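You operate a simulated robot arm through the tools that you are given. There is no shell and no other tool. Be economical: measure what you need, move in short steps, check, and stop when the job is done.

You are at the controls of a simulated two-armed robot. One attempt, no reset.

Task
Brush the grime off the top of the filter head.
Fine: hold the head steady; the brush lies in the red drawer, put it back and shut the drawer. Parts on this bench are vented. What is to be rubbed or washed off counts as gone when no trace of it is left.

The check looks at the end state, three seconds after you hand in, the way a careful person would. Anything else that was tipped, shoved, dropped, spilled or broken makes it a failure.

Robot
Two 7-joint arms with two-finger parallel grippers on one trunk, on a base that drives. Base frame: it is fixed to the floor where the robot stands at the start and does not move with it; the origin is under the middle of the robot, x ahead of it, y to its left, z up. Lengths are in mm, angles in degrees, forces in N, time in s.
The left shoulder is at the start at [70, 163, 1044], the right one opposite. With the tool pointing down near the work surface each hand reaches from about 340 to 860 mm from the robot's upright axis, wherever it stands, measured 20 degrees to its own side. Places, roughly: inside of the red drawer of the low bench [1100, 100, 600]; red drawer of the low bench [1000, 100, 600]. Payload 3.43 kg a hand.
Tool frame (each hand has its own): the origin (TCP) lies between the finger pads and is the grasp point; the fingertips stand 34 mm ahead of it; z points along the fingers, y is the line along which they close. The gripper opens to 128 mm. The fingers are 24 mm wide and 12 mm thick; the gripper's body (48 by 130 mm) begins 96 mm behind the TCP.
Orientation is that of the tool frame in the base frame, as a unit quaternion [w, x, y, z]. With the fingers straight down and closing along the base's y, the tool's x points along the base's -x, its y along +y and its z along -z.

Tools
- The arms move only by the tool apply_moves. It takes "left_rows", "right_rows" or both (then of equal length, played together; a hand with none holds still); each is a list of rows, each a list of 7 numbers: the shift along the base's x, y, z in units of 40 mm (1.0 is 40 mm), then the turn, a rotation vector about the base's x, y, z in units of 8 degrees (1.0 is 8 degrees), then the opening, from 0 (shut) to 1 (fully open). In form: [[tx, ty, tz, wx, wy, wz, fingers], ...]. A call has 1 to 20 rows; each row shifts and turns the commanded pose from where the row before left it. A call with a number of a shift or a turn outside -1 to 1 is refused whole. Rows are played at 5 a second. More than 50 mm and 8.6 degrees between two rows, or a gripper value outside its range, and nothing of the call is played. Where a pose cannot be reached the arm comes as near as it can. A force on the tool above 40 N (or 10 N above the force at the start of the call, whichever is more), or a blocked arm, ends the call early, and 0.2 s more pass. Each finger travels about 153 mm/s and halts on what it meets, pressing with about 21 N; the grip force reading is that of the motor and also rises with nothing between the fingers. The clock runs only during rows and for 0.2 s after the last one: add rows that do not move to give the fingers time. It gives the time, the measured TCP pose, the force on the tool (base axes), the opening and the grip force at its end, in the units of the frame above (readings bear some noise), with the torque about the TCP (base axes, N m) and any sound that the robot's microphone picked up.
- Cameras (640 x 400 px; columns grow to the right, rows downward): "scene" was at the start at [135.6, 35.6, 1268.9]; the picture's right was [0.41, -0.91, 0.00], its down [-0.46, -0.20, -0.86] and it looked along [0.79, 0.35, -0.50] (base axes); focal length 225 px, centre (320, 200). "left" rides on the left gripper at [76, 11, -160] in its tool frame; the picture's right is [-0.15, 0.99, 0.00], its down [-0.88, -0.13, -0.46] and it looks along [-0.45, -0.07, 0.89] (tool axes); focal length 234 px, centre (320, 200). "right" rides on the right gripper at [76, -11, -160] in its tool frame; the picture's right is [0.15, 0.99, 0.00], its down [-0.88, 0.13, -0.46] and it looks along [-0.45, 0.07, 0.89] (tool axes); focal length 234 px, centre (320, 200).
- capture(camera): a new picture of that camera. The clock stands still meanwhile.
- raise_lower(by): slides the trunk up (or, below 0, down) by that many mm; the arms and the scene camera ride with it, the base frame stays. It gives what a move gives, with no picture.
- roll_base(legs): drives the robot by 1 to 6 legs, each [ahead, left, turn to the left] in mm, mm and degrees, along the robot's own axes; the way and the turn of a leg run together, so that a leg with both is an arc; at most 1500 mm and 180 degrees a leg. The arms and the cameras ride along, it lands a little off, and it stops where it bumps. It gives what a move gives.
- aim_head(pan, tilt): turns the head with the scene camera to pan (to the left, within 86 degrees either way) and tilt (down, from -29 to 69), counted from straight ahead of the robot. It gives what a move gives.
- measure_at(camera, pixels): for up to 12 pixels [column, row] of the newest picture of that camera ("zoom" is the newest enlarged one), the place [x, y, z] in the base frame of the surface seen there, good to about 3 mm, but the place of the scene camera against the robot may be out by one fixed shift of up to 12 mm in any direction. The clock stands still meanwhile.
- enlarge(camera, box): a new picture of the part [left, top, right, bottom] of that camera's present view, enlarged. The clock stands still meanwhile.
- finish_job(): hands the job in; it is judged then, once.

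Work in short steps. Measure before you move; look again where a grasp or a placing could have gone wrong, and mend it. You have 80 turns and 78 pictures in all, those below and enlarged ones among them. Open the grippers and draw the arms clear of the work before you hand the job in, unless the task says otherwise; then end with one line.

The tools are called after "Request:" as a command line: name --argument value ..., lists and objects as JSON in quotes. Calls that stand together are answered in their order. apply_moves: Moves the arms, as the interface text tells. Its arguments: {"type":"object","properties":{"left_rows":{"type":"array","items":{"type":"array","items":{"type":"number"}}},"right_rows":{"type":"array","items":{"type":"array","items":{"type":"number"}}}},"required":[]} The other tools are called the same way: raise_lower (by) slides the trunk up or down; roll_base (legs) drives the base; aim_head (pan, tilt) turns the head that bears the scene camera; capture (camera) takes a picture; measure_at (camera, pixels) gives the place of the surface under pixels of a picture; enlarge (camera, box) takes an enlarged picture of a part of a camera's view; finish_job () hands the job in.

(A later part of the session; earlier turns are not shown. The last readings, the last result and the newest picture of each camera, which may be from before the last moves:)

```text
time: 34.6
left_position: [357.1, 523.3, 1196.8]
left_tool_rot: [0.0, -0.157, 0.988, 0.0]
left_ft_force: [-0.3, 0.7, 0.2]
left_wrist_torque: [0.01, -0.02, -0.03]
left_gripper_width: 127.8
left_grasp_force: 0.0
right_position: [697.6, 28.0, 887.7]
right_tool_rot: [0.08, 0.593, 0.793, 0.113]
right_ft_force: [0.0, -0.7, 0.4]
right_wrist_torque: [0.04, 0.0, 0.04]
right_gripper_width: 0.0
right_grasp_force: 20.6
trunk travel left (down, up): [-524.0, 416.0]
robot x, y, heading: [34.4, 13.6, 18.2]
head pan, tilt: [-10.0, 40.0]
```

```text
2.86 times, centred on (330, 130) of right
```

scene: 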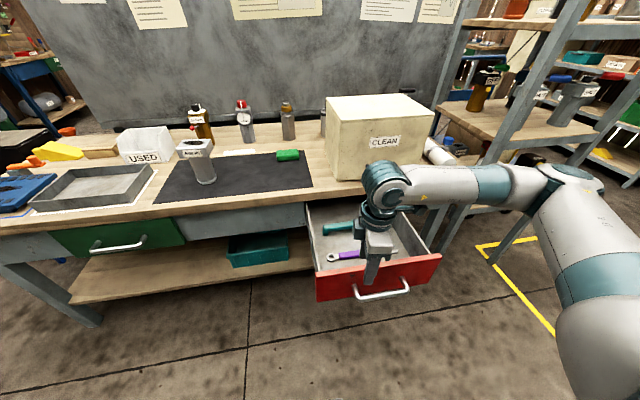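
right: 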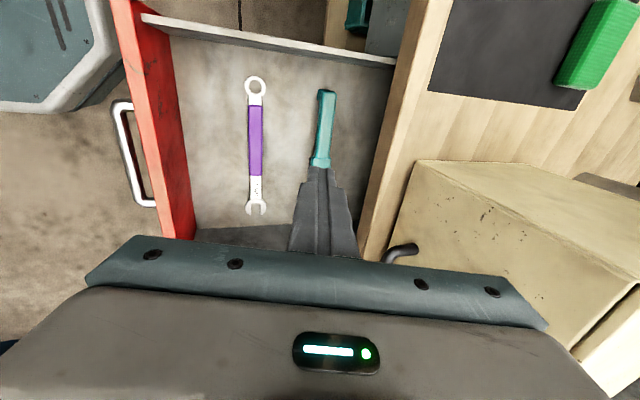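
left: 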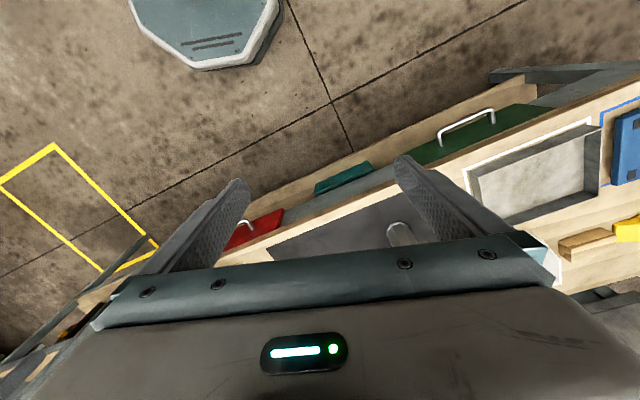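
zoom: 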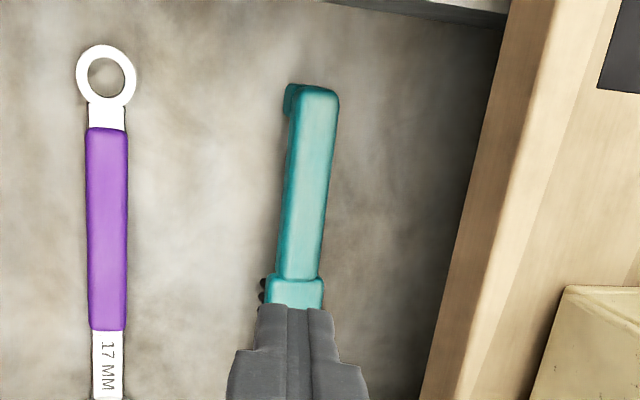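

Brush unmoved (centre u≈753, top z 631). I go again: 8° tilt, TCP z≈631, gripping at v≈−208 near the brush's middle.

Request:
apply_moves --right_rows '[[0.683, 0.055, 0, -0.309, 0.951, 0, 0.36], [0.683, 0.055, 0, 0, 0, 0, 0.36], [0.683, 0.055, 0, 0, 0, 0, 0.36], [0, 0, -0.95, 0, 0, 0, 0.36], [0, 0, -0.95, 0, 0, 0, 0.36], [0, 0, -0.95, 0, 0, 0, 0.36], [0, 0, -0.95, 0, 0, 0, 0.36], [0, 0, -0.95, 0, 0, 0, 0.36], [0, 0, -0.55, 0, 0, 0, 0.36], [0, 0, 0, 0, 0, 0, 0.36]]'

Request:
capture --camera "right"

```text
time: 36.8
left_position: [356.5, 523.6, 1198.1]
left_tool_rot: [0.0, -0.157, 0.988, 0.0]
left_ft_force: [-0.2, 0.0, 0.3]
left_wrist_torque: [0.02, 0.02, 0.01]
left_gripper_width: 127.9
left_grasp_force: 0.1
right_position: [781.8, 34.4, 676.1]
right_tool_rot: [0.041, 0.598, 0.799, 0.056]
right_ft_force: [0.6, -0.4, 1.1]
right_wrist_torque: [0.02, 0.03, 0.01]
right_gripper_width: 46.1
right_grasp_force: 0.1
trunk travel left (down, up): [-524.0, 416.0]
robot x, y, heading: [41.4, 13.3, 17.8]
head pan, tilt: [-10.0, 40.0]
```

```text
47 pictures are left
```

right: 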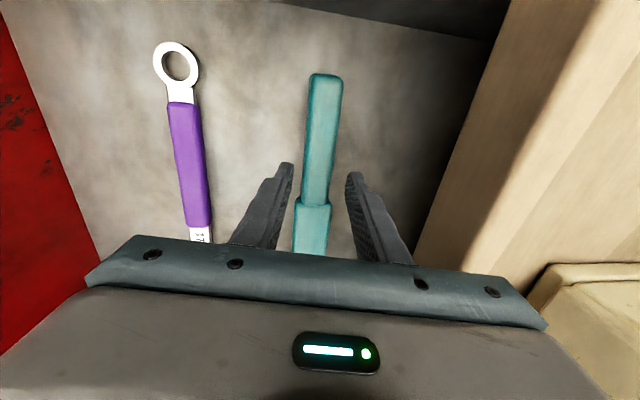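

Fingers straddle the handle (290…350 vs brush 303–340). I descend the last 45 mm and close.

Request:
apply_moves --right_rows '[[-0.04, -0.01, -0.6, 0, 0, 0, 0.36], [0, 0, -0.53, 0, 0, 0, 0.36], [0, 0, 0, 0, 0, 0, 0.36], [0, 0, 0, 0, 0, 0, 0.2], [0, 0, 0, 0, 0, 0, 0.0], [0, 0, 0, 0, 0, 0, 0.0], [0, 0, 0, 0, 0, 0, 0.0]]'

Request:
apply_moves --right_rows '[[0, 0, 0.25, 0, 0, 0, 0], [0, 0, 0.3, 0, 0, 0, 0], [0, 0, 0.5, 0, 0, 0, 0], [0, 0, 0, 0, 0, 0, 0]]'

Request:
capture --camera "right"

```text
time: 38.4
left_position: [356.6, 522.2, 1196.7]
left_tool_rot: [0.0, -0.157, 0.988, 0.0]
left_ft_force: [-0.5, -0.4, 0.9]
left_wrist_torque: [0.0, 0.01, 0.02]
left_gripper_width: 127.9
left_grasp_force: 0.2
right_position: [778.8, 33.7, 632.7]
right_tool_rot: [0.041, 0.598, 0.799, 0.058]
right_ft_force: [0.8, 0.6, 3.5]
right_wrist_torque: [0.15, 0.04, -0.01]
right_gripper_width: 27.5
right_grasp_force: 21.2
trunk travel left (down, up): [-524.0, 416.0]
robot x, y, heading: [38.6, 10.9, 18.1]
head pan, tilt: [-10.0, 40.0]
```

```text
time: 39.4
left_position: [355.9, 523.0, 1197.9]
left_tool_rot: [0.0, -0.157, 0.988, 0.0]
left_ft_force: [1.1, -0.5, 0.2]
left_wrist_torque: [0.0, 0.01, -0.01]
left_gripper_width: 128.1
left_grasp_force: 0.0
right_position: [778.8, 33.1, 672.2]
right_tool_rot: [0.041, 0.598, 0.798, 0.056]
right_ft_force: [0.7, 0.0, -1.9]
right_wrist_torque: [0.06, 0.01, 0.01]
right_gripper_width: 27.3
right_grasp_force: 21.0
trunk travel left (down, up): [-524.0, 416.0]
robot x, y, heading: [40.5, 14.9, 18.3]
head pan, tilt: [-10.0, 40.0]
```

```text
46 pictures are left
```

right: 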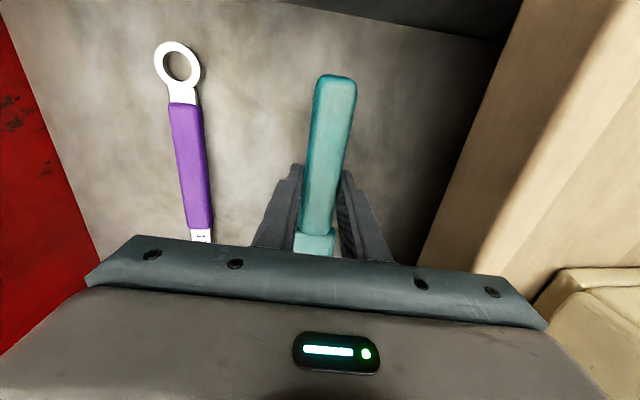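

The brush holds (27.3 mm, weight ~1.9 N). I lift it clear, drawing back a little.

Request:
apply_moves --right_rows '[[-0.1, -0.03, 0.5, 0, 0, 0, 0], [-0.2, -0.065, 0.6, 0, 0, 0, 0], [-0.2, -0.065, 0.7, 0, 0, 0, 0], [-0.2, -0.065, 0.7, 0, 0, 0, 0], [-0.2, -0.065, 0.7, 0, 0, 0, 0], [-0.2, -0.065, 0.7, 0, 0, 0, 0], [-0.2, -0.065, 0.7, 0, 0, 0, 0], [-0.2, -0.065, 0.7, 0, 0, 0, 0], [-0.2, -0.065, 0.7, 0, 0, 0, 0], [-0.2, -0.065, 0.7, 0, 0, 0, 0], [-0.2, -0.065, 0.7, 0, 0, 0, 0], [-0.1, -0.03, 0.4, 0, 0, 0, 0], [0, 0, 0, 0, 0, 0, 0]]'

Request:
capture --camera "scene"

Request:
enlarge --camera "scene" --box '[150, 95, 310, 215]'

```text
time: 42.2
left_position: [357.2, 523.5, 1197.6]
left_tool_rot: [0.0, -0.156, 0.988, 0.0]
left_ft_force: [-0.6, 0.5, -1.1]
left_wrist_torque: [0.0, 0.01, 0.02]
left_gripper_width: 128.0
left_grasp_force: 0.0
right_position: [691.3, 4.3, 986.3]
right_tool_rot: [0.04, 0.598, 0.799, 0.057]
right_ft_force: [0.0, 0.5, -1.6]
right_wrist_torque: [0.06, 0.06, -0.03]
right_gripper_width: 27.1
right_grasp_force: 21.5
trunk travel left (down, up): [-524.0, 416.0]
robot x, y, heading: [37.6, 12.4, 18.0]
head pan, tilt: [-10.0, 40.0]
```

```text
45 pictures are left
```

scene: 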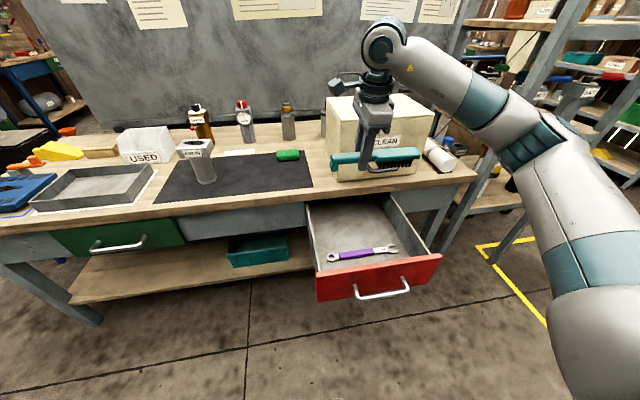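

```text
3.33 times, centred on (230, 155) of scene
```

zoom: 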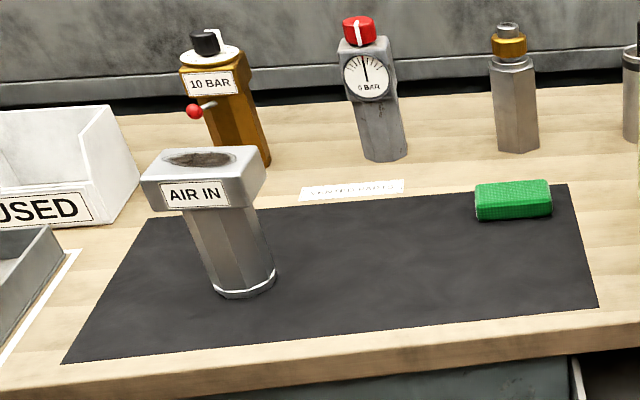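

The brush is level and free. I measure the filter head, its grime, bowl, and neighbours in the zoom.

Request:
measure_at --camera "zoom" --pixels '[[200, 158], [148, 175], [158, 150], [250, 148], [264, 175], [195, 195], [240, 250], [205, 250], [272, 272], [245, 290], [140, 190], [108, 110]]'

Request:
measure_at --camera "scene" --pixels '[[197, 145], [207, 178], [153, 165], [200, 125], [150, 185], [30, 205]]'

Request:
enlarge --camera "scene" --box '[170, 125, 230, 195]'

```text
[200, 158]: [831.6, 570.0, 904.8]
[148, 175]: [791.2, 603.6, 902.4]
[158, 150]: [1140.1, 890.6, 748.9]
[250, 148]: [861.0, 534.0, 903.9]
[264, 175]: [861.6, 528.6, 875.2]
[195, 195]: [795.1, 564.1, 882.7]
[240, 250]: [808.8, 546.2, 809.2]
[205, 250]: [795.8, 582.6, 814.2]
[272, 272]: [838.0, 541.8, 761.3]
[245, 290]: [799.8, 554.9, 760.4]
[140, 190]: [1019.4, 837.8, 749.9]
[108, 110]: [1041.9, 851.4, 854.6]
```

```text
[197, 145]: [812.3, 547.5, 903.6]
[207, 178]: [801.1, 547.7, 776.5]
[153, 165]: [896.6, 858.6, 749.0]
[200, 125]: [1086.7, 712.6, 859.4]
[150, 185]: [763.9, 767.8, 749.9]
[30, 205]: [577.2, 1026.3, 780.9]
```

```text
5.71 times, centred on (200, 160) of scene
```

zoom: 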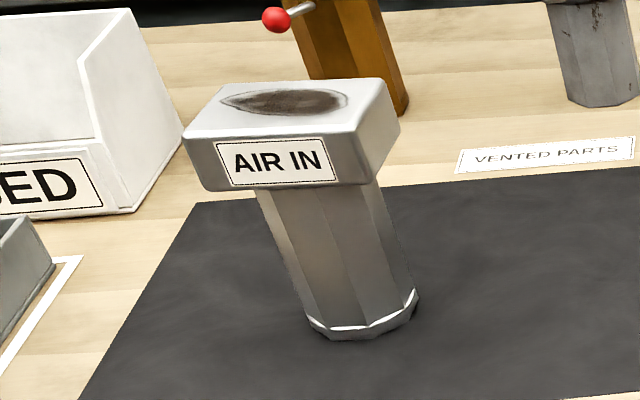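

Head: u 932–988, v 242–330, top z≈913; grime centred near u 967, v 285. I drive left ~330 mm and ~110 mm ahead so both hands can reach, and raise the trunk 80 mm.

Request:
raise_lower --by 80

Request:
roll_base --legs '[[0, 330, 0], [110, 0, 0]]'

Request:
aim_head --pan 0 --tilt 40

Request:
capture --camera "scene"

```text
time: 43.4
left_position: [357.8, 522.9, 1276.7]
left_tool_rot: [-0.001, -0.158, 0.987, -0.001]
left_ft_force: [0.9, 0.3, 0.7]
left_wrist_torque: [-0.03, 0.04, -0.03]
left_gripper_width: 128.2
left_grasp_force: 0.1
right_position: [691.3, 5.2, 1066.4]
right_tool_rot: [0.041, 0.598, 0.798, 0.057]
right_ft_force: [0.4, -0.4, -1.0]
right_wrist_torque: [0.03, 0.04, 0.01]
right_gripper_width: 27.5
right_grasp_force: 21.3
trunk travel left (down, up): [-604.0, 336.0]
robot x, y, heading: [41.0, 12.0, 18.2]
head pan, tilt: [-10.0, 40.0]
```

```text
time: 46.4
left_position: [360.3, 869.2, 1276.4]
left_tool_rot: [0.0, -0.155, 0.988, 0.0]
left_ft_force: [0.3, 0.1, -0.2]
left_wrist_torque: [-0.01, -0.02, 0.01]
left_gripper_width: 128.3
left_grasp_force: 0.0
right_position: [694.5, 351.5, 1066.7]
right_tool_rot: [0.04, 0.598, 0.798, 0.056]
right_ft_force: [-0.5, 0.0, -1.1]
right_wrist_torque: [0.05, 0.05, -0.01]
right_gripper_width: 27.5
right_grasp_force: 20.6
trunk travel left (down, up): [-604.0, 336.0]
robot x, y, heading: [44.0, 357.6, 17.7]
head pan, tilt: [-10.0, 40.0]
```

```text
time: 47.1
left_position: [361.7, 868.6, 1277.0]
left_tool_rot: [0.0, -0.156, 0.988, 0.001]
left_ft_force: [-0.1, 0.0, 0.0]
left_wrist_torque: [-0.01, -0.01, -0.01]
left_gripper_width: 127.8
left_grasp_force: 0.1
right_position: [694.9, 349.4, 1067.2]
right_tool_rot: [0.04, 0.598, 0.799, 0.056]
right_ft_force: [-0.7, 0.5, -0.8]
right_wrist_torque: [0.1, 0.04, 0.02]
right_gripper_width: 27.5
right_grasp_force: 21.2
trunk travel left (down, up): [-604.0, 336.0]
robot x, y, heading: [40.2, 359.2, 17.8]
head pan, tilt: [0.0, 40.0]
```

```text
42 pictures are left
```

scene: 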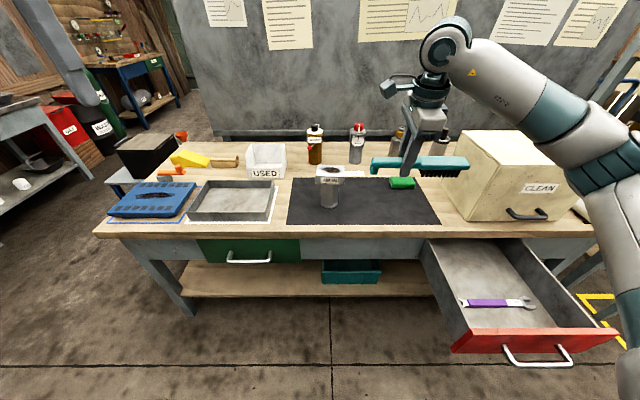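

Both the filter (330,185) and the brush are in view. Now I turn the left hand (yaw +90°, then tip it to point to the right) while bringing it nearer.

Request:
apply_moves --left_rows '[[0.396, 0.129, -0.21, 0, 0, 0.9375, 0.8], [0.396, 0.129, -0.21, 0, 0, 0.9375, 0.8], [0.396, 0.129, -0.21, 0, 0, 0.9375, 0.8], [0.396, 0.129, -0.21, 0, 0, 0.9375, 0.8], [0.396, 0.129, -0.21, 0, 0, 0.9375, 0.8], [0.396, 0.129, -0.21, 0, 0, 0.9375, 0.8], [0.396, 0.129, -0.21, 0, 0, 0.9375, 0.8], [0.396, 0.129, -0.21, 0, 0, 0.9375, 0.8], [0.396, 0.129, -0.21, 0, 0, 0.9375, 0.8], [0.396, 0.129, -0.21, 0, 0, 0.9375, 0.8], [0.396, 0.129, -0.21, 0, 0, 0.9375, 0.8], [0.396, 0.129, -0.21, 0, 0, 0.9375, 0.8]]'

Request:
apply_moves --left_rows '[[0.2, 0.065, -0.3, -0.8916, -0.2897, 0, 0.8], [0.2, 0.065, -0.3, -0.8916, -0.2897, 0, 0.8], [0.2, 0.065, -0.3, -0.8916, -0.2897, 0, 0.8], [0.2, 0.065, -0.3, -0.8916, -0.2897, 0, 0.8], [0.2, 0.065, -0.3, -0.8916, -0.2897, 0, 0.8], [0.2, 0.065, -0.3, -0.8916, -0.2897, 0, 0.8], [0.2, 0.065, -0.3, -0.8916, -0.2897, 0, 0.8], [0.2, 0.065, -0.3, -0.8916, -0.2897, 0, 0.8], [0.2, 0.065, -0.3, -0.8916, -0.2897, 0, 0.8], [0.2, 0.065, -0.3, -0.8916, -0.2897, 0, 0.8], [0.2, 0.065, -0.3, -0.8916, -0.2897, 0, 0.8], [0.2, 0.065, -0.3, -0.8916, -0.2897, 0, 0.8]]'

Request:
capture --camera "scene"

Request:
capture --camera "left"

```text
time: 49.7
left_position: [551.8, 932.0, 1176.1]
left_tool_rot: [0.001, 0.81, -0.587, 0.0]
left_ft_force: [0.4, 0.6, -0.7]
left_wrist_torque: [0.03, 0.03, -0.01]
left_gripper_width: 102.5
left_grasp_force: 0.1
right_position: [695.2, 351.7, 1064.5]
right_tool_rot: [0.042, 0.598, 0.798, 0.056]
right_ft_force: [0.7, 0.4, -2.2]
right_wrist_torque: [0.07, 0.02, 0.01]
right_gripper_width: 27.5
right_grasp_force: 21.4
trunk travel left (down, up): [-604.0, 336.0]
robot x, y, heading: [40.4, 360.3, 17.9]
head pan, tilt: [0.0, 40.0]
```

```text
time: 52.3
left_position: [540.1, 907.0, 1119.7]
left_tool_rot: [0.3, 0.694, -0.5, 0.422]
left_ft_force: [-0.7, -0.1, -0.2]
left_wrist_torque: [-0.02, -0.01, 0.04]
left_gripper_width: 102.4
left_grasp_force: 0.0
left hand out of reach, approached as far as the arm can: row 7, 8, 9, 10, 11, 12
right_position: [694.9, 350.5, 1065.4]
right_tool_rot: [0.041, 0.598, 0.799, 0.057]
right_ft_force: [0.1, -0.1, -2.4]
right_wrist_torque: [0.06, 0.01, 0.0]
right_gripper_width: 27.7
right_grasp_force: 20.6
trunk travel left (down, up): [-604.0, 336.0]
robot x, y, heading: [38.5, 360.1, 17.9]
head pan, tilt: [0.0, 40.0]
```

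```text
41 pictures are left
```

scene: 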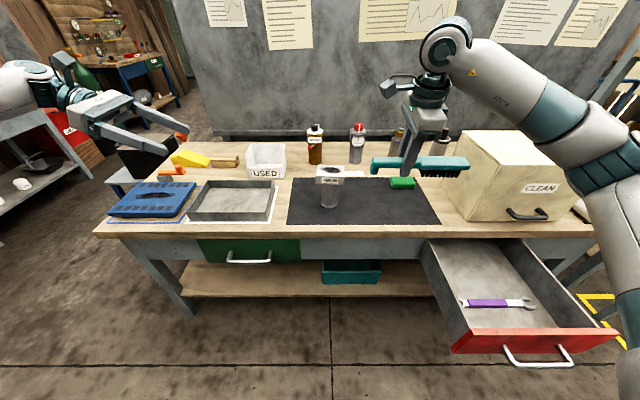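

```text
40 pictures are left
```

left: 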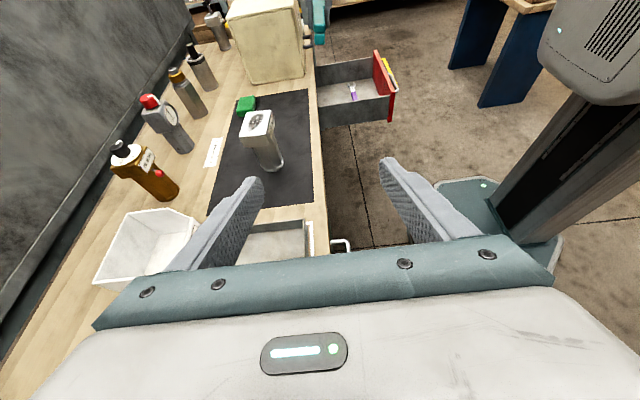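

The left hand hit its outer limit at ~62° tip. I move it right (−v) 200 mm, toward the filter, then continue tipping.

Request:
apply_moves --left_rows '[[0.309, -0.951, 0, 0, 0, 0, 0.8], [0.309, -0.951, 0, 0, 0, 0, 0.8], [0.309, -0.951, 0, 0, 0, 0, 0.8], [0.309, -0.951, 0, 0, 0, 0, 0.8], [0.309, -0.951, 0, 0, 0, 0, 0.8], [0.5, 0.16, -0.5, -0.832, -0.27, 0, 0.8], [0.5, 0.16, -0.5, -0.832, -0.27, 0, 0.8], [0.5, 0.16, -0.5, -0.832, -0.27, 0, 0.8], [0.5, 0.16, -0.5, -0.416, -0.135, 0, 0.8], [0, 0, 0, 0, 0, 0, 0.8]]'

Request:
capture --camera "left"

```text
time: 54.5
left_position: [591.8, 713.9, 1124.8]
left_tool_rot: [0.305, 0.688, -0.492, 0.438]
left_ft_force: [1.1, -0.1, 0.5]
left_wrist_torque: [-0.01, 0.0, -0.03]
left_gripper_width: 102.6
left_grasp_force: 0.0
left hand out of reach, approached as far as the arm can: row 6, 7, 8, 9
right_position: [693.9, 350.2, 1066.5]
right_tool_rot: [0.041, 0.598, 0.798, 0.057]
right_ft_force: [0.2, -0.3, -1.2]
right_wrist_torque: [0.09, 0.01, -0.02]
right_gripper_width: 27.4
right_grasp_force: 21.0
trunk travel left (down, up): [-604.0, 336.0]
robot x, y, heading: [39.8, 356.8, 17.7]
head pan, tilt: [0.0, 40.0]
```

```text
39 pictures are left
```

left: 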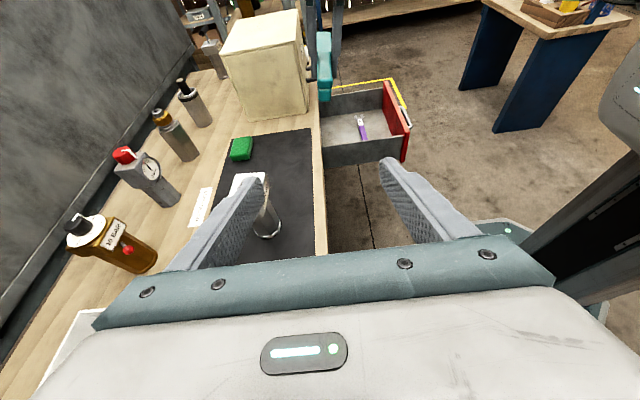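

Tip stays limited at ~63°, which is still fine: fingers sloping 28° can grip the head's left end below its top. I move to u≈959, v≈456, z≈975.

Request:
apply_moves --left_rows '[[0.642, 0.058, -0.536, 0, 0, 0, 0.8], [0.642, 0.058, -0.536, 0, 0, 0, 0.8], [0.642, 0.058, -0.536, 0, 0, 0, 0.8], [0.642, 0.058, -0.536, 0, 0, 0, 0.8], [0.642, 0.058, -0.536, 0, 0, 0, 0.8], [0.642, 0.058, -0.536, 0, 0, 0, 0.8], [0.642, 0.058, -0.536, 0, 0, 0, 0.8], [0, 0, 0, 0, 0, 0, 0.8]]'

Request:
capture --camera "left"

Request:
capture --camera "scene"

```text
time: 56.3
left_position: [614.7, 685.1, 1112.9]
left_tool_rot: [0.295, 0.695, -0.493, 0.432]
left_ft_force: [0.0, -0.2, 0.2]
left_wrist_torque: [0.0, 0.0, 0.01]
left_gripper_width: 102.4
left_grasp_force: 0.0
left hand out of reach, approached as far as the arm can: row 1, 2, 3, 4, 5, 6, 7
right_position: [693.7, 350.2, 1066.5]
right_tool_rot: [0.04, 0.598, 0.798, 0.057]
right_ft_force: [-1.0, 0.2, -1.8]
right_wrist_torque: [0.07, 0.01, 0.03]
right_gripper_width: 27.7
right_grasp_force: 20.7
trunk travel left (down, up): [-604.0, 336.0]
robot x, y, heading: [43.8, 359.2, 17.9]
head pan, tilt: [0.0, 40.0]
```

```text
38 pictures are left
```

left: 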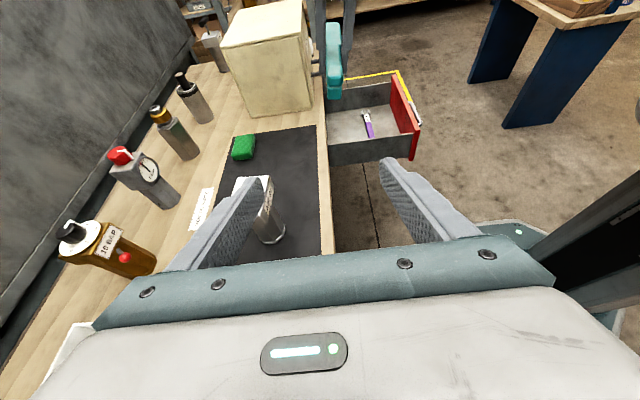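

```text
37 pictures are left
```

scene: 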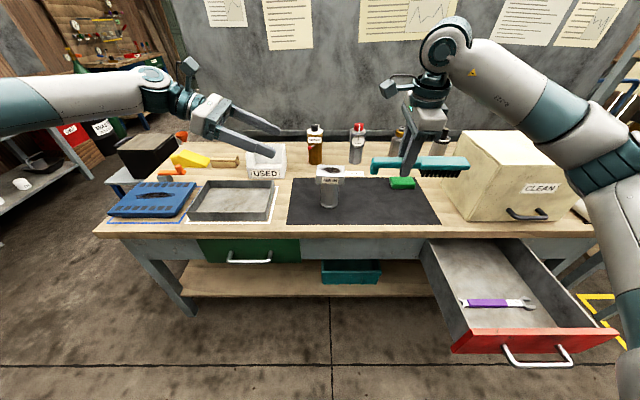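

The wrist limit blocks a sideways approach from here; standing front-left of the filter with the robot turned ~45° to the right would ease both hands. I check the base's size and obstacle heights before driving.

Request:
measure_at --camera "left" --pixels '[[500, 228], [530, 226], [548, 238], [65, 225], [120, 155], [260, 40], [245, 180], [400, 100], [240, 145]]'

Request:
enlarge --camera "left" --box '[180, 130, 340, 260]'

Request:
measure_at --camera "scene" --pixels '[[315, 128], [358, 126], [400, 132], [120, 245], [165, 160], [560, 358]]'

```text
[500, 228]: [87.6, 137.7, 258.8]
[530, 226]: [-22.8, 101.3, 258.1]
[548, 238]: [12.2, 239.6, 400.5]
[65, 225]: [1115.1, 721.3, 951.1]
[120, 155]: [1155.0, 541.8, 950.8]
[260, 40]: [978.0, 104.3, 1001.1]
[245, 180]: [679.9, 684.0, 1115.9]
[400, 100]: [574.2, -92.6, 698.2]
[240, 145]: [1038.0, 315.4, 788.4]
```

```text
3.08 times, centred on (260, 195) of left
```

zoom: 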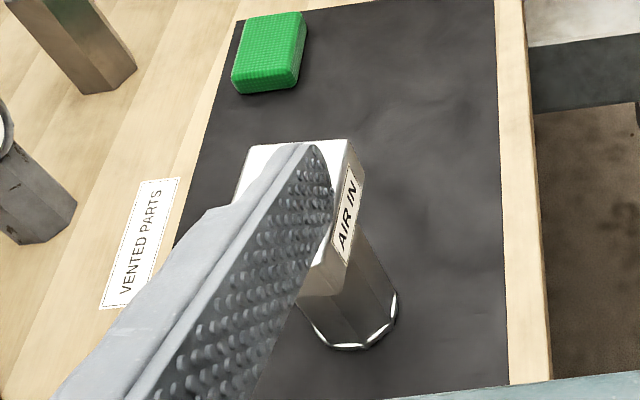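

```text
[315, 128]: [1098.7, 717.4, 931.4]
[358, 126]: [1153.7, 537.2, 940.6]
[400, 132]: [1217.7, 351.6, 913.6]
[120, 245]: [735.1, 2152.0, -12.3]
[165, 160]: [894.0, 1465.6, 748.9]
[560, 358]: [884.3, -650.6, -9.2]
```

Base radius is ~270 mm and everything on the bench below the hands (box top 1001). I turn right 45° and drive to stand front-left of the filter.

Request:
roll_base --legs '[[0, 0, -45], [-114, 525, 0]]'

Request:
aim_head --pan 0 --tilt 42

Request:
capture --camera "scene"

Request:
capture --camera "left"

```text
time: 61.5
left_position: [815.2, 706.1, 1113.3]
left_tool_rot: [-0.438, -0.455, 0.72, -0.288]
left_ft_force: [-0.5, -0.2, 0.3]
left_wrist_torque: [0.01, -0.02, 0.01]
left_gripper_width: 102.2
left_grasp_force: 0.0
right_position: [636.6, 415.6, 1066.3]
right_tool_rot: [0.059, 0.857, 0.511, 0.037]
right_ft_force: [-1.0, 0.7, -1.5]
right_wrist_torque: [0.07, -0.06, 0.02]
right_gripper_width: 27.4
right_grasp_force: 21.0
trunk travel left (down, up): [-604.0, 336.0]
robot x, y, heading: [176.6, 876.5, -26.8]
head pan, tilt: [0.0, 40.0]
```

```text
time: 62.1
left_position: [815.7, 707.4, 1113.4]
left_tool_rot: [-0.437, -0.455, 0.72, -0.288]
left_ft_force: [-0.7, 0.4, 0.1]
left_wrist_torque: [0.04, -0.01, -0.02]
left_gripper_width: 102.4
left_grasp_force: 0.1
right_position: [635.5, 415.0, 1065.3]
right_tool_rot: [0.059, 0.857, 0.51, 0.037]
right_ft_force: [0.4, -0.7, -0.6]
right_wrist_torque: [0.04, -0.06, -0.01]
right_gripper_width: 27.4
right_grasp_force: 21.0
trunk travel left (down, up): [-604.0, 336.0]
robot x, y, heading: [177.4, 880.5, -26.9]
head pan, tilt: [0.0, 42.0]
```

```text
35 pictures are left
```

scene: 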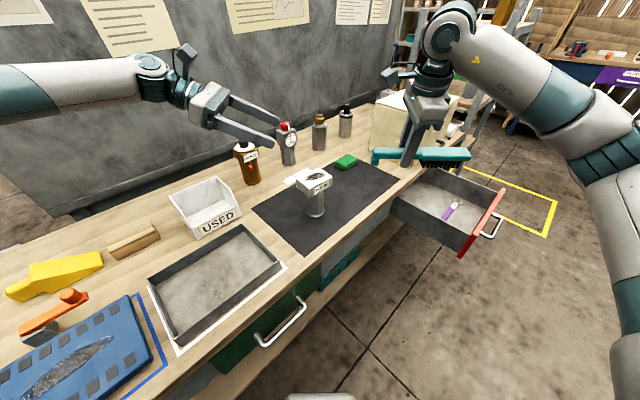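

```text
34 pictures are left
```

left: 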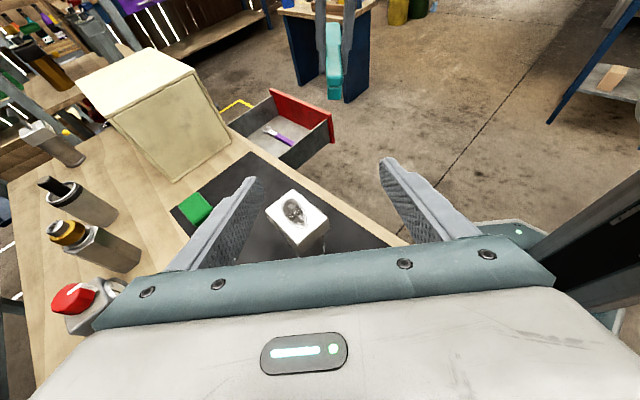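

Both views are good: the head's top with the grime is at (295,212) in the left picture. I measure its corners.

Request:
enlarge --camera "left" --box '[240, 170, 360, 260]'

Request:
measure_at --camera "zoom" --pixels '[[145, 230], [300, 110], [460, 225], [320, 370], [295, 220], [265, 170], [330, 265], [300, 240], [380, 165], [220, 170], [390, 290], [230, 300]]'

```text
4.44 times, centred on (300, 215) of left
```

zoom: 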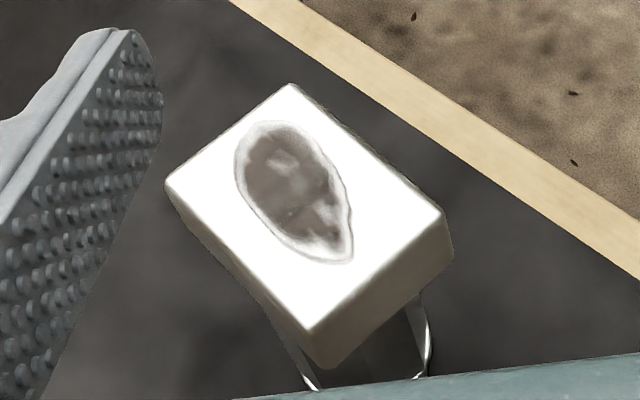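

```text
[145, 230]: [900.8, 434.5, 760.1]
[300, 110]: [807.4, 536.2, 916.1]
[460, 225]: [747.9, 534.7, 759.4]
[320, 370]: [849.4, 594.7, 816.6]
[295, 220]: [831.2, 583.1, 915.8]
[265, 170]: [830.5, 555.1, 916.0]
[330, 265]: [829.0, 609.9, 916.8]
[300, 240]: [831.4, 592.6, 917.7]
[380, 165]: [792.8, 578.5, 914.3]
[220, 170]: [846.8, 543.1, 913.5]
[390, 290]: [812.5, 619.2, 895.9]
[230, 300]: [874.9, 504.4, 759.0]
```

I measure the corners and grime extents more exactly.

Request:
measure_at --camera "zoom" --pixels '[[290, 92], [175, 187], [432, 212], [312, 322], [240, 150], [262, 124], [345, 205], [348, 258], [300, 252], [310, 150], [425, 240], [360, 310]]'

```text
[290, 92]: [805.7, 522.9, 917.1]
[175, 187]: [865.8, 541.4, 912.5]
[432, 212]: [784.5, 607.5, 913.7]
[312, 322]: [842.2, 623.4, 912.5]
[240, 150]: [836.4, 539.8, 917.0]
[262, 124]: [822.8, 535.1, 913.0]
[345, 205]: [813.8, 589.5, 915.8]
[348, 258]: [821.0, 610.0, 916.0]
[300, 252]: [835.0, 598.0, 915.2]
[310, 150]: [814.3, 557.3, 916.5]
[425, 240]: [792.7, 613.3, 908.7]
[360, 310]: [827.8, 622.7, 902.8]
```

Head centre is [824, 574], top z 916, turned to heading ≈15°; grime spans u 945–981, v 250–328. I turn the left hand to point along the head's length and tip it to ~79°, at a pre-position 140 mm to its left.

Request:
apply_moves --left_rows '[[-0.14, 0.01, -0.38, 0, 0, 0.98, 0.8], [-0.14, 0.01, -0.38, 0, 0, 0.98, 0.8], [-0.14, 0.01, -0.38, 0, 0, 0.98, 0.8], [-0.14, 0.01, -0.38, 0, 0, 0.98, 0.8], [-0.14, 0.01, -0.38, 0, 0, 0.98, 0.8], [0, 0, -0.9, -0.966, -0.259, 0, 0.8], [0, 0, -0.9, -0.966, -0.259, 0, 0.8], [0, 0, 0, 0, 0, 0, 0.8]]'

Request:
capture --camera "left"

```text
time: 63.9
left_position: [785.4, 709.1, 965.2]
left_tool_rot: [0.383, 0.607, -0.476, 0.509]
left_ft_force: [0.3, -0.7, -0.1]
left_wrist_torque: [0.02, -0.01, -0.01]
left_gripper_width: 102.5
left_grasp_force: 0.0
right_position: [635.1, 414.5, 1066.7]
right_tool_rot: [0.06, 0.857, 0.511, 0.038]
right_ft_force: [-0.5, 0.3, -1.1]
right_wrist_torque: [0.08, -0.03, 0.02]
right_gripper_width: 27.6
right_grasp_force: 21.2
trunk travel left (down, up): [-604.0, 336.0]
robot x, y, heading: [173.8, 878.5, -26.8]
head pan, tilt: [0.0, 42.0]
```

```text
32 pictures are left
```

left: 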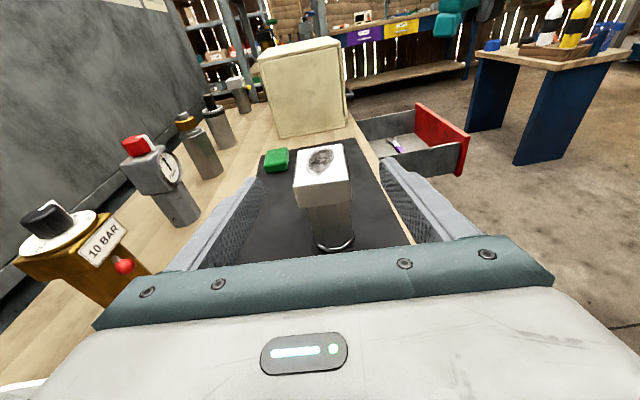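

The hand points along the head, aligned within 3 mm. I lower to z 888 and slide forward 110 mm with fingers open.

Request:
apply_moves --left_rows '[[0.065, 0.017, -0.96, 0, 0, 0, 0.8], [0, 0, -0.96, 0, 0, 0, 0.8], [0.178, -0.664, 0, 0, 0, 0, 0.8], [0.178, -0.664, 0, 0, 0, 0, 0.8], [0.178, -0.664, 0, 0, 0, 0, 0.8], [0.178, -0.664, 0, 0, 0, 0, 0.8], [0, 0, 0, 0, 0, 0, 0.8]]'

Request:
capture --camera "left"

Request:
enlarge --camera "scene" --box '[200, 110, 420, 250]'

```text
time: 65.5
left_position: [820.8, 651.1, 950.6]
left_tool_rot: [0.383, 0.606, -0.477, 0.508]
left_ft_force: [0.8, 0.0, -0.6]
left_wrist_torque: [-0.01, 0.0, 0.01]
left_gripper_width: 102.3
left_grasp_force: 0.1
left hand out of reach, approached as far as the arm can: row 2, 3, 4, 5, 6
right_position: [636.6, 415.9, 1067.1]
right_tool_rot: [0.059, 0.857, 0.511, 0.037]
right_ft_force: [-0.7, -0.4, -1.1]
right_wrist_torque: [0.1, -0.02, 0.03]
right_gripper_width: 27.6
right_grasp_force: 21.0
trunk travel left (down, up): [-604.0, 336.0]
robot x, y, heading: [178.8, 884.6, -27.0]
head pan, tilt: [0.0, 42.0]
```

```text
31 pictures are left
```

left: 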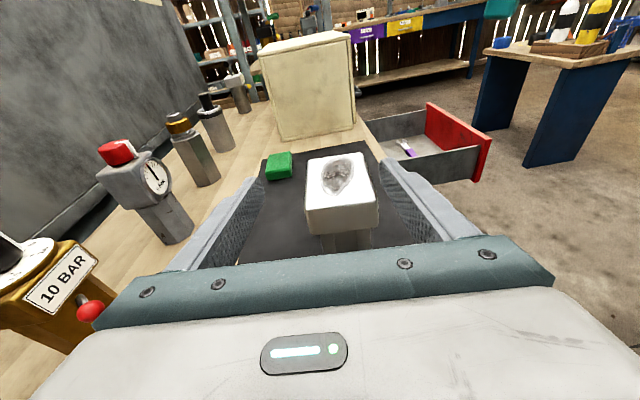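

```text
2.86 times, centred on (310, 180) of scene
```

zoom: 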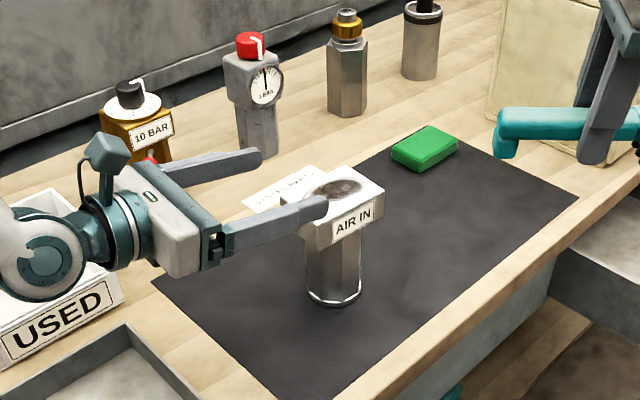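

The z descent is limited by the arm, so I'll use the trunk. I first back the left hand off and recentre it, then lower the trunk 62 mm.

Request:
apply_moves --left_rows '[[-0.36, 0.55, 0.05, 0, 0, 0, 0.8], [-0.36, 0.55, 0.05, 0, 0, 0, 0.8], [0, 0, 0, 0, 0, 0, 0.8]]'

Request:
raise_lower --by -66

```text
time: 66.3
left_position: [791.9, 693.5, 953.0]
left_tool_rot: [0.383, 0.607, -0.476, 0.509]
left_ft_force: [-0.1, 0.1, -0.3]
left_wrist_torque: [0.01, 0.01, -0.01]
left_gripper_width: 102.6
left_grasp_force: 0.0
right_position: [636.3, 413.5, 1065.6]
right_tool_rot: [0.059, 0.857, 0.511, 0.036]
right_ft_force: [0.0, -0.5, -1.7]
right_wrist_torque: [0.1, -0.01, 0.0]
right_gripper_width: 27.5
right_grasp_force: 20.7
trunk travel left (down, up): [-604.0, 336.0]
robot x, y, heading: [178.6, 878.1, -27.0]
head pan, tilt: [0.0, 42.0]
```

```text
time: 67.3
left_position: [791.0, 696.0, 888.9]
left_tool_rot: [0.384, 0.606, -0.476, 0.509]
left_ft_force: [0.1, -0.9, -1.0]
left_wrist_torque: [0.01, 0.01, -0.02]
left_gripper_width: 102.8
left_grasp_force: 0.1
right_position: [635.6, 414.9, 1000.3]
right_tool_rot: [0.059, 0.857, 0.511, 0.037]
right_ft_force: [0.4, 0.7, -0.8]
right_wrist_torque: [0.06, -0.02, 0.03]
right_gripper_width: 27.5
right_grasp_force: 21.4
trunk travel left (down, up): [-538.0, 402.0]
robot x, y, heading: [179.0, 876.4, -26.7]
head pan, tilt: [0.0, 42.0]
```

z is 889 and lateral error <1 mm. I slide forward 96 mm along the head, fingers open.

Request:
apply_moves --left_rows '[[0.155, -0.58, 0, 0, 0, 0, 0.8], [0.155, -0.58, 0, 0, 0, 0, 0.8], [0.155, -0.58, 0, 0, 0, 0, 0.8], [0.155, -0.58, 0, 0, 0, 0, 0.8], [0, 0, 0, 0, 0, 0, 0.8]]'

Request:
capture --camera "left"

```text
time: 68.5
left_position: [816.1, 625.6, 909.9]
left_tool_rot: [0.384, 0.607, -0.476, 0.508]
left_ft_force: [-0.2, -0.2, 0.3]
left_wrist_torque: [0.0, 0.01, 0.0]
left_gripper_width: 102.4
left_grasp_force: 0.1
left hand out of reach, approached as far as the arm can: row 3, 4
right_position: [636.6, 413.9, 998.8]
right_tool_rot: [0.059, 0.857, 0.511, 0.037]
right_ft_force: [0.4, 0.0, -0.9]
right_wrist_torque: [0.05, -0.04, 0.01]
right_gripper_width: 27.6
right_grasp_force: 21.1
trunk travel left (down, up): [-538.0, 402.0]
robot x, y, heading: [179.9, 878.0, -27.1]
head pan, tilt: [0.0, 42.0]
```

```text
29 pictures are left
```

left: 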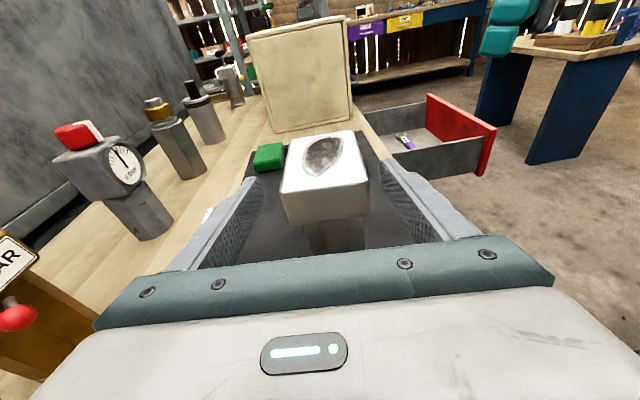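

The wrist limit lifts the hand near the end, so I do the last bit with the trunk (−22 mm) and base (22 mm along the head axis).

Request:
raise_lower --by -22

Request:
roll_base --legs '[[11, -20, 0]]'

Request:
capture --camera "left"

```text
time: 69.2
left_position: [815.5, 624.7, 888.9]
left_tool_rot: [0.384, 0.606, -0.477, 0.508]
left_ft_force: [0.2, 0.2, -0.4]
left_wrist_torque: [0.03, -0.02, 0.02]
left_gripper_width: 102.1
left_grasp_force: 0.0
right_position: [635.2, 415.2, 978.3]
right_tool_rot: [0.059, 0.857, 0.51, 0.037]
right_ft_force: [-0.6, 0.1, -0.9]
right_wrist_torque: [-0.01, -0.01, 0.0]
right_gripper_width: 27.7
right_grasp_force: 21.4
trunk travel left (down, up): [-516.0, 424.0]
robot x, y, heading: [177.2, 875.7, -26.8]
head pan, tilt: [0.0, 42.0]
```

```text
time: 70.0
left_position: [817.7, 604.6, 887.7]
left_tool_rot: [0.383, 0.607, -0.476, 0.509]
left_ft_force: [-0.4, 0.7, -0.7]
left_wrist_torque: [0.0, 0.0, -0.01]
left_gripper_width: 102.3
left_grasp_force: 0.1
right_position: [636.6, 393.9, 977.2]
right_tool_rot: [0.06, 0.856, 0.511, 0.037]
right_ft_force: [-0.6, 0.2, -1.9]
right_wrist_torque: [0.09, 0.02, 0.02]
right_gripper_width: 27.5
right_grasp_force: 20.8
trunk travel left (down, up): [-516.0, 424.0]
robot x, y, heading: [181.0, 855.1, -26.7]
head pan, tilt: [0.0, 42.0]
```

```text
28 pictures are left
```

left: 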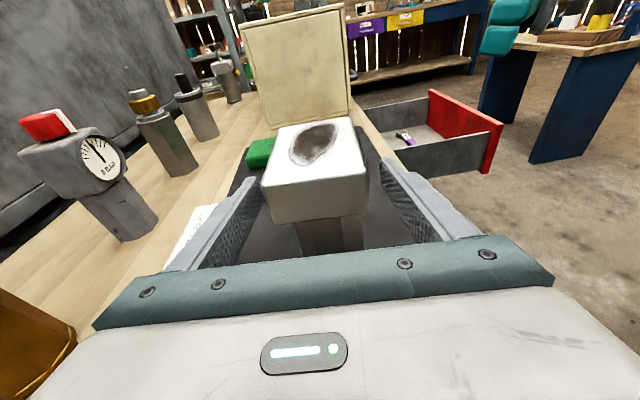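

The head sits between the fingers; I verify centring by measuring its side edges before closing.

Request:
measure_at --camera "left" --pixels '[[266, 184], [365, 178], [282, 130], [348, 120], [275, 200], [360, 195], [320, 195]]'

```text
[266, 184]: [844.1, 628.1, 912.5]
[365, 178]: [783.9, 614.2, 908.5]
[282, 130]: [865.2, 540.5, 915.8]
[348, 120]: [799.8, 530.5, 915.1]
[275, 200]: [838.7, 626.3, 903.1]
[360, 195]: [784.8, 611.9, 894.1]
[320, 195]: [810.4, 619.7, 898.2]
```

The head axis is ~2.7° off the hand; I turn the left hand by that and close.

Request:
apply_moves --left_rows '[[0, 0, 0, 0, 0, -0.34, 0.8], [0, 0, 0, 0, 0, 0, 0.65], [0, 0, 0, 0, 0, 0, 0.55], [0, 0, 0, 0, 0, 0, 0.5], [0, 0, 0, 0, 0, 0, 0.45], [0, 0, 0, 0, 0, 0, 0.4], [0, 0, 0, 0, 0, 0, 0.4]]'

Request:
capture --camera "left"

Request:
capture --camera "scene"

```text
time: 71.6
left_position: [817.4, 602.7, 888.0]
left_tool_rot: [0.396, 0.594, -0.491, 0.499]
left_ft_force: [2.3, -0.8, 2.4]
left_wrist_torque: [-0.19, -0.06, 0.13]
left_gripper_width: 71.9
left_grasp_force: 21.2
right_position: [637.6, 394.1, 979.4]
right_tool_rot: [0.059, 0.857, 0.511, 0.037]
right_ft_force: [0.0, -0.2, -1.4]
right_wrist_torque: [0.03, -0.03, -0.02]
right_gripper_width: 27.5
right_grasp_force: 21.1
trunk travel left (down, up): [-516.0, 424.0]
robot x, y, heading: [178.3, 857.7, -26.8]
head pan, tilt: [0.0, 42.0]
```

```text
27 pictures are left
```

left: 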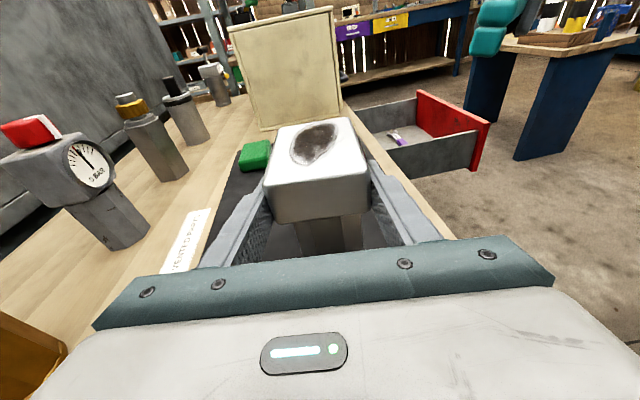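

```text
26 pictures are left
```

scene: 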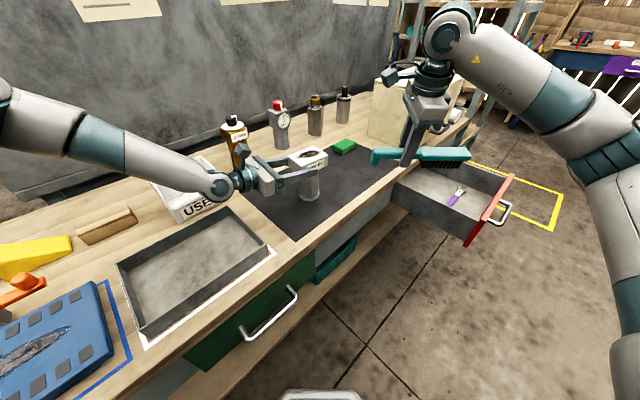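

The left hand now holds the head (71.9 mm, firm). I turn the right hand ~134° so that the brush points forward (inward) toward the head.

Request:
apply_moves --right_rows '[[0, 0, 0.3, 0, 0, 0.985, 0], [0, 0, 0.3, 0, 0, 0.985, 0], [0, 0, 0.3, 0, 0, 0.985, 0], [0, 0, 0, 0, 0, 0.985, 0], [0, 0, 0, 0, 0, 0.985, 0], [0, 0, 0, 0, 0, 0.985, 0], [0, 0, 0, 0, 0, 0.985, 0], [0, 0, 0, 0, 0, 0.985, 0], [0, 0, 0, 0, 0, 0.985, 0], [0, 0, 0, 0, 0, 0.985, 0], [0, 0, 0, 0, 0, 0.985, 0], [0, 0, 0, 0, 0, 0.985, 0], [0, 0, 0, 0, 0, 0.985, 0], [0, 0, 0, 0, 0, 0.985, 0], [0, 0, 0, 0, 0, 0.985, 0], [0, 0, 0, 0, 0, 0.985, 0], [0, 0, 0, 0, 0, 0.985, 0], [0, 0, 0, 0, 0, 0, 0]]'

Request:
capture --camera "scene"

Request:
capture --camera "right"

```text
time: 75.4
left_position: [816.9, 603.0, 888.0]
left_tool_rot: [0.395, 0.595, -0.491, 0.499]
left_ft_force: [0.1, -0.4, 4.4]
left_wrist_torque: [-0.25, 0.2, 0.02]
left_gripper_width: 71.9
left_grasp_force: 21.4
right_position: [635.1, 393.2, 1014.5]
right_tool_rot: [-0.011, -0.135, 0.988, 0.069]
right_ft_force: [-0.3, -1.1, -0.3]
right_wrist_torque: [-0.03, 0.12, 0.0]
right_gripper_width: 27.7
right_grasp_force: 21.3
trunk travel left (down, up): [-516.0, 424.0]
robot x, y, heading: [179.8, 857.9, -26.9]
head pan, tilt: [0.0, 42.0]
```

```text
25 pictures are left
```

scene: 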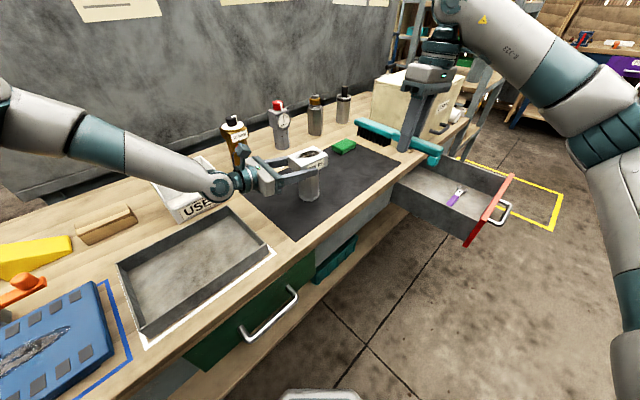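

```text
24 pictures are left
```

right: 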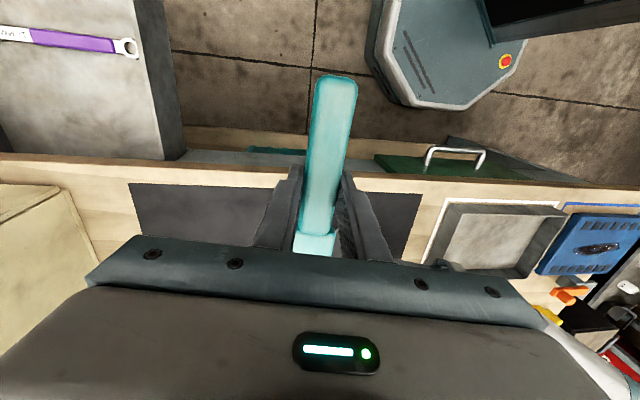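

The brush now points inward (heading 15.5°). I enlarge it to see its level and measure bristles.

Request:
enlarge --camera "scene" --box '[340, 95, 460, 175]'

Request:
measure_at --camera "zoom" --pixels '[[90, 130], [170, 155], [260, 190], [500, 290], [95, 195], [170, 225], [110, 150], [240, 210], [200, 165], [215, 235], [520, 320], [80, 175]]'

```text
5.00 times, centred on (400, 135) of scene
```

zoom: 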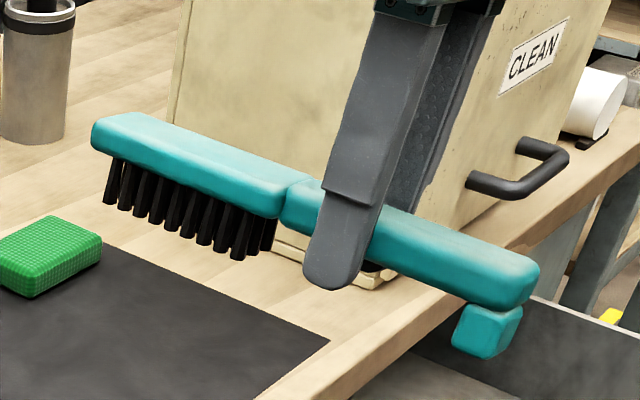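

```text
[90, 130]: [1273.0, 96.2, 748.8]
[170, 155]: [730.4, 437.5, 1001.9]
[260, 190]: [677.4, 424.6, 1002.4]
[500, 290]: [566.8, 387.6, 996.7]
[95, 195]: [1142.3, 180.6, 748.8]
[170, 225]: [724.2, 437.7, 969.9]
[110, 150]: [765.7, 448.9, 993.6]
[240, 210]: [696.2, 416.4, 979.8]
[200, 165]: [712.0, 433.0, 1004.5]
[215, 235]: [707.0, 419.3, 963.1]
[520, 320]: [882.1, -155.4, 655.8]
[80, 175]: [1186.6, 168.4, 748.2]
```

Bristles run ~50–135 mm ahead of the hand, bottoms ~45 mm below the TCP. I move the brush over the head at a safe height and look.

Request:
apply_moves --right_rows '[[0.506, 0.755, 0, 0, 0, 0, 0], [0.506, 0.755, 0, 0, 0, 0, 0], [0.506, 0.755, 0, 0, 0, 0, 0], [0.506, 0.755, 0, 0, 0, 0, 0], [0.506, 0.755, 0, 0, 0, 0, 0], [0, 0, -0.6, 0, 0, 0, 0], [0, 0, 0, 0, 0, 0, 0]]'

Request:
capture --camera "left"

Request:
enlarge --camera "scene" --box '[230, 90, 390, 220]'

```text
time: 77.0
left_position: [818.8, 603.9, 887.6]
left_tool_rot: [0.396, 0.595, -0.491, 0.499]
left_ft_force: [1.2, -0.2, 2.5]
left_wrist_torque: [-0.16, 0.18, 0.0]
left_gripper_width: 71.9
left_grasp_force: 20.8
right_position: [738.1, 544.7, 989.6]
right_tool_rot: [-0.012, -0.135, 0.988, 0.069]
right_ft_force: [-0.7, 0.0, -1.1]
right_wrist_torque: [-0.06, 0.1, -0.02]
right_gripper_width: 27.7
right_grasp_force: 21.6
trunk travel left (down, up): [-516.0, 424.0]
robot x, y, heading: [179.3, 859.2, -26.5]
head pan, tilt: [0.0, 42.0]
```

```text
22 pictures are left
```

left: 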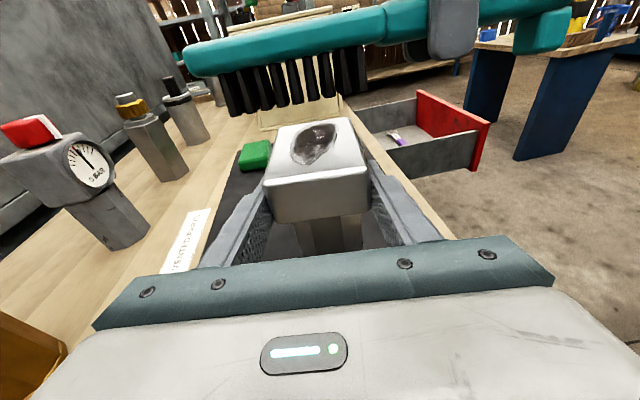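

```text
3.08 times, centred on (310, 155) of scene
```

zoom: 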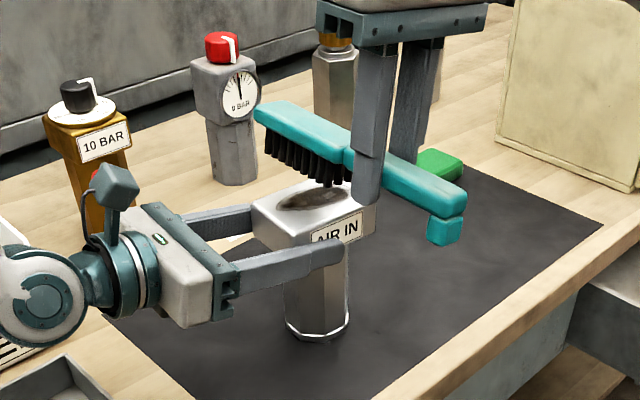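

The left camera looks right under the brush; I measure bristle tips (240,112)…(350,93) and the head top.

Request:
measure_at --camera "left" --pixels '[[234, 108], [265, 105], [298, 100], [328, 95], [357, 89], [225, 65], [340, 45], [315, 145], [300, 150], [330, 130]]'

```text
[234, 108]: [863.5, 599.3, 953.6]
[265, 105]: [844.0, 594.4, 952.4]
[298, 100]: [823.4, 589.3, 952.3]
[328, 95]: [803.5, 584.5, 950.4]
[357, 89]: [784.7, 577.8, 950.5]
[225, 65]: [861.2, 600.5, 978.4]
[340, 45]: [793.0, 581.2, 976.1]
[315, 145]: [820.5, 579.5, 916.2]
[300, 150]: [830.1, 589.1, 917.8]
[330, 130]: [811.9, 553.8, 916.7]
```

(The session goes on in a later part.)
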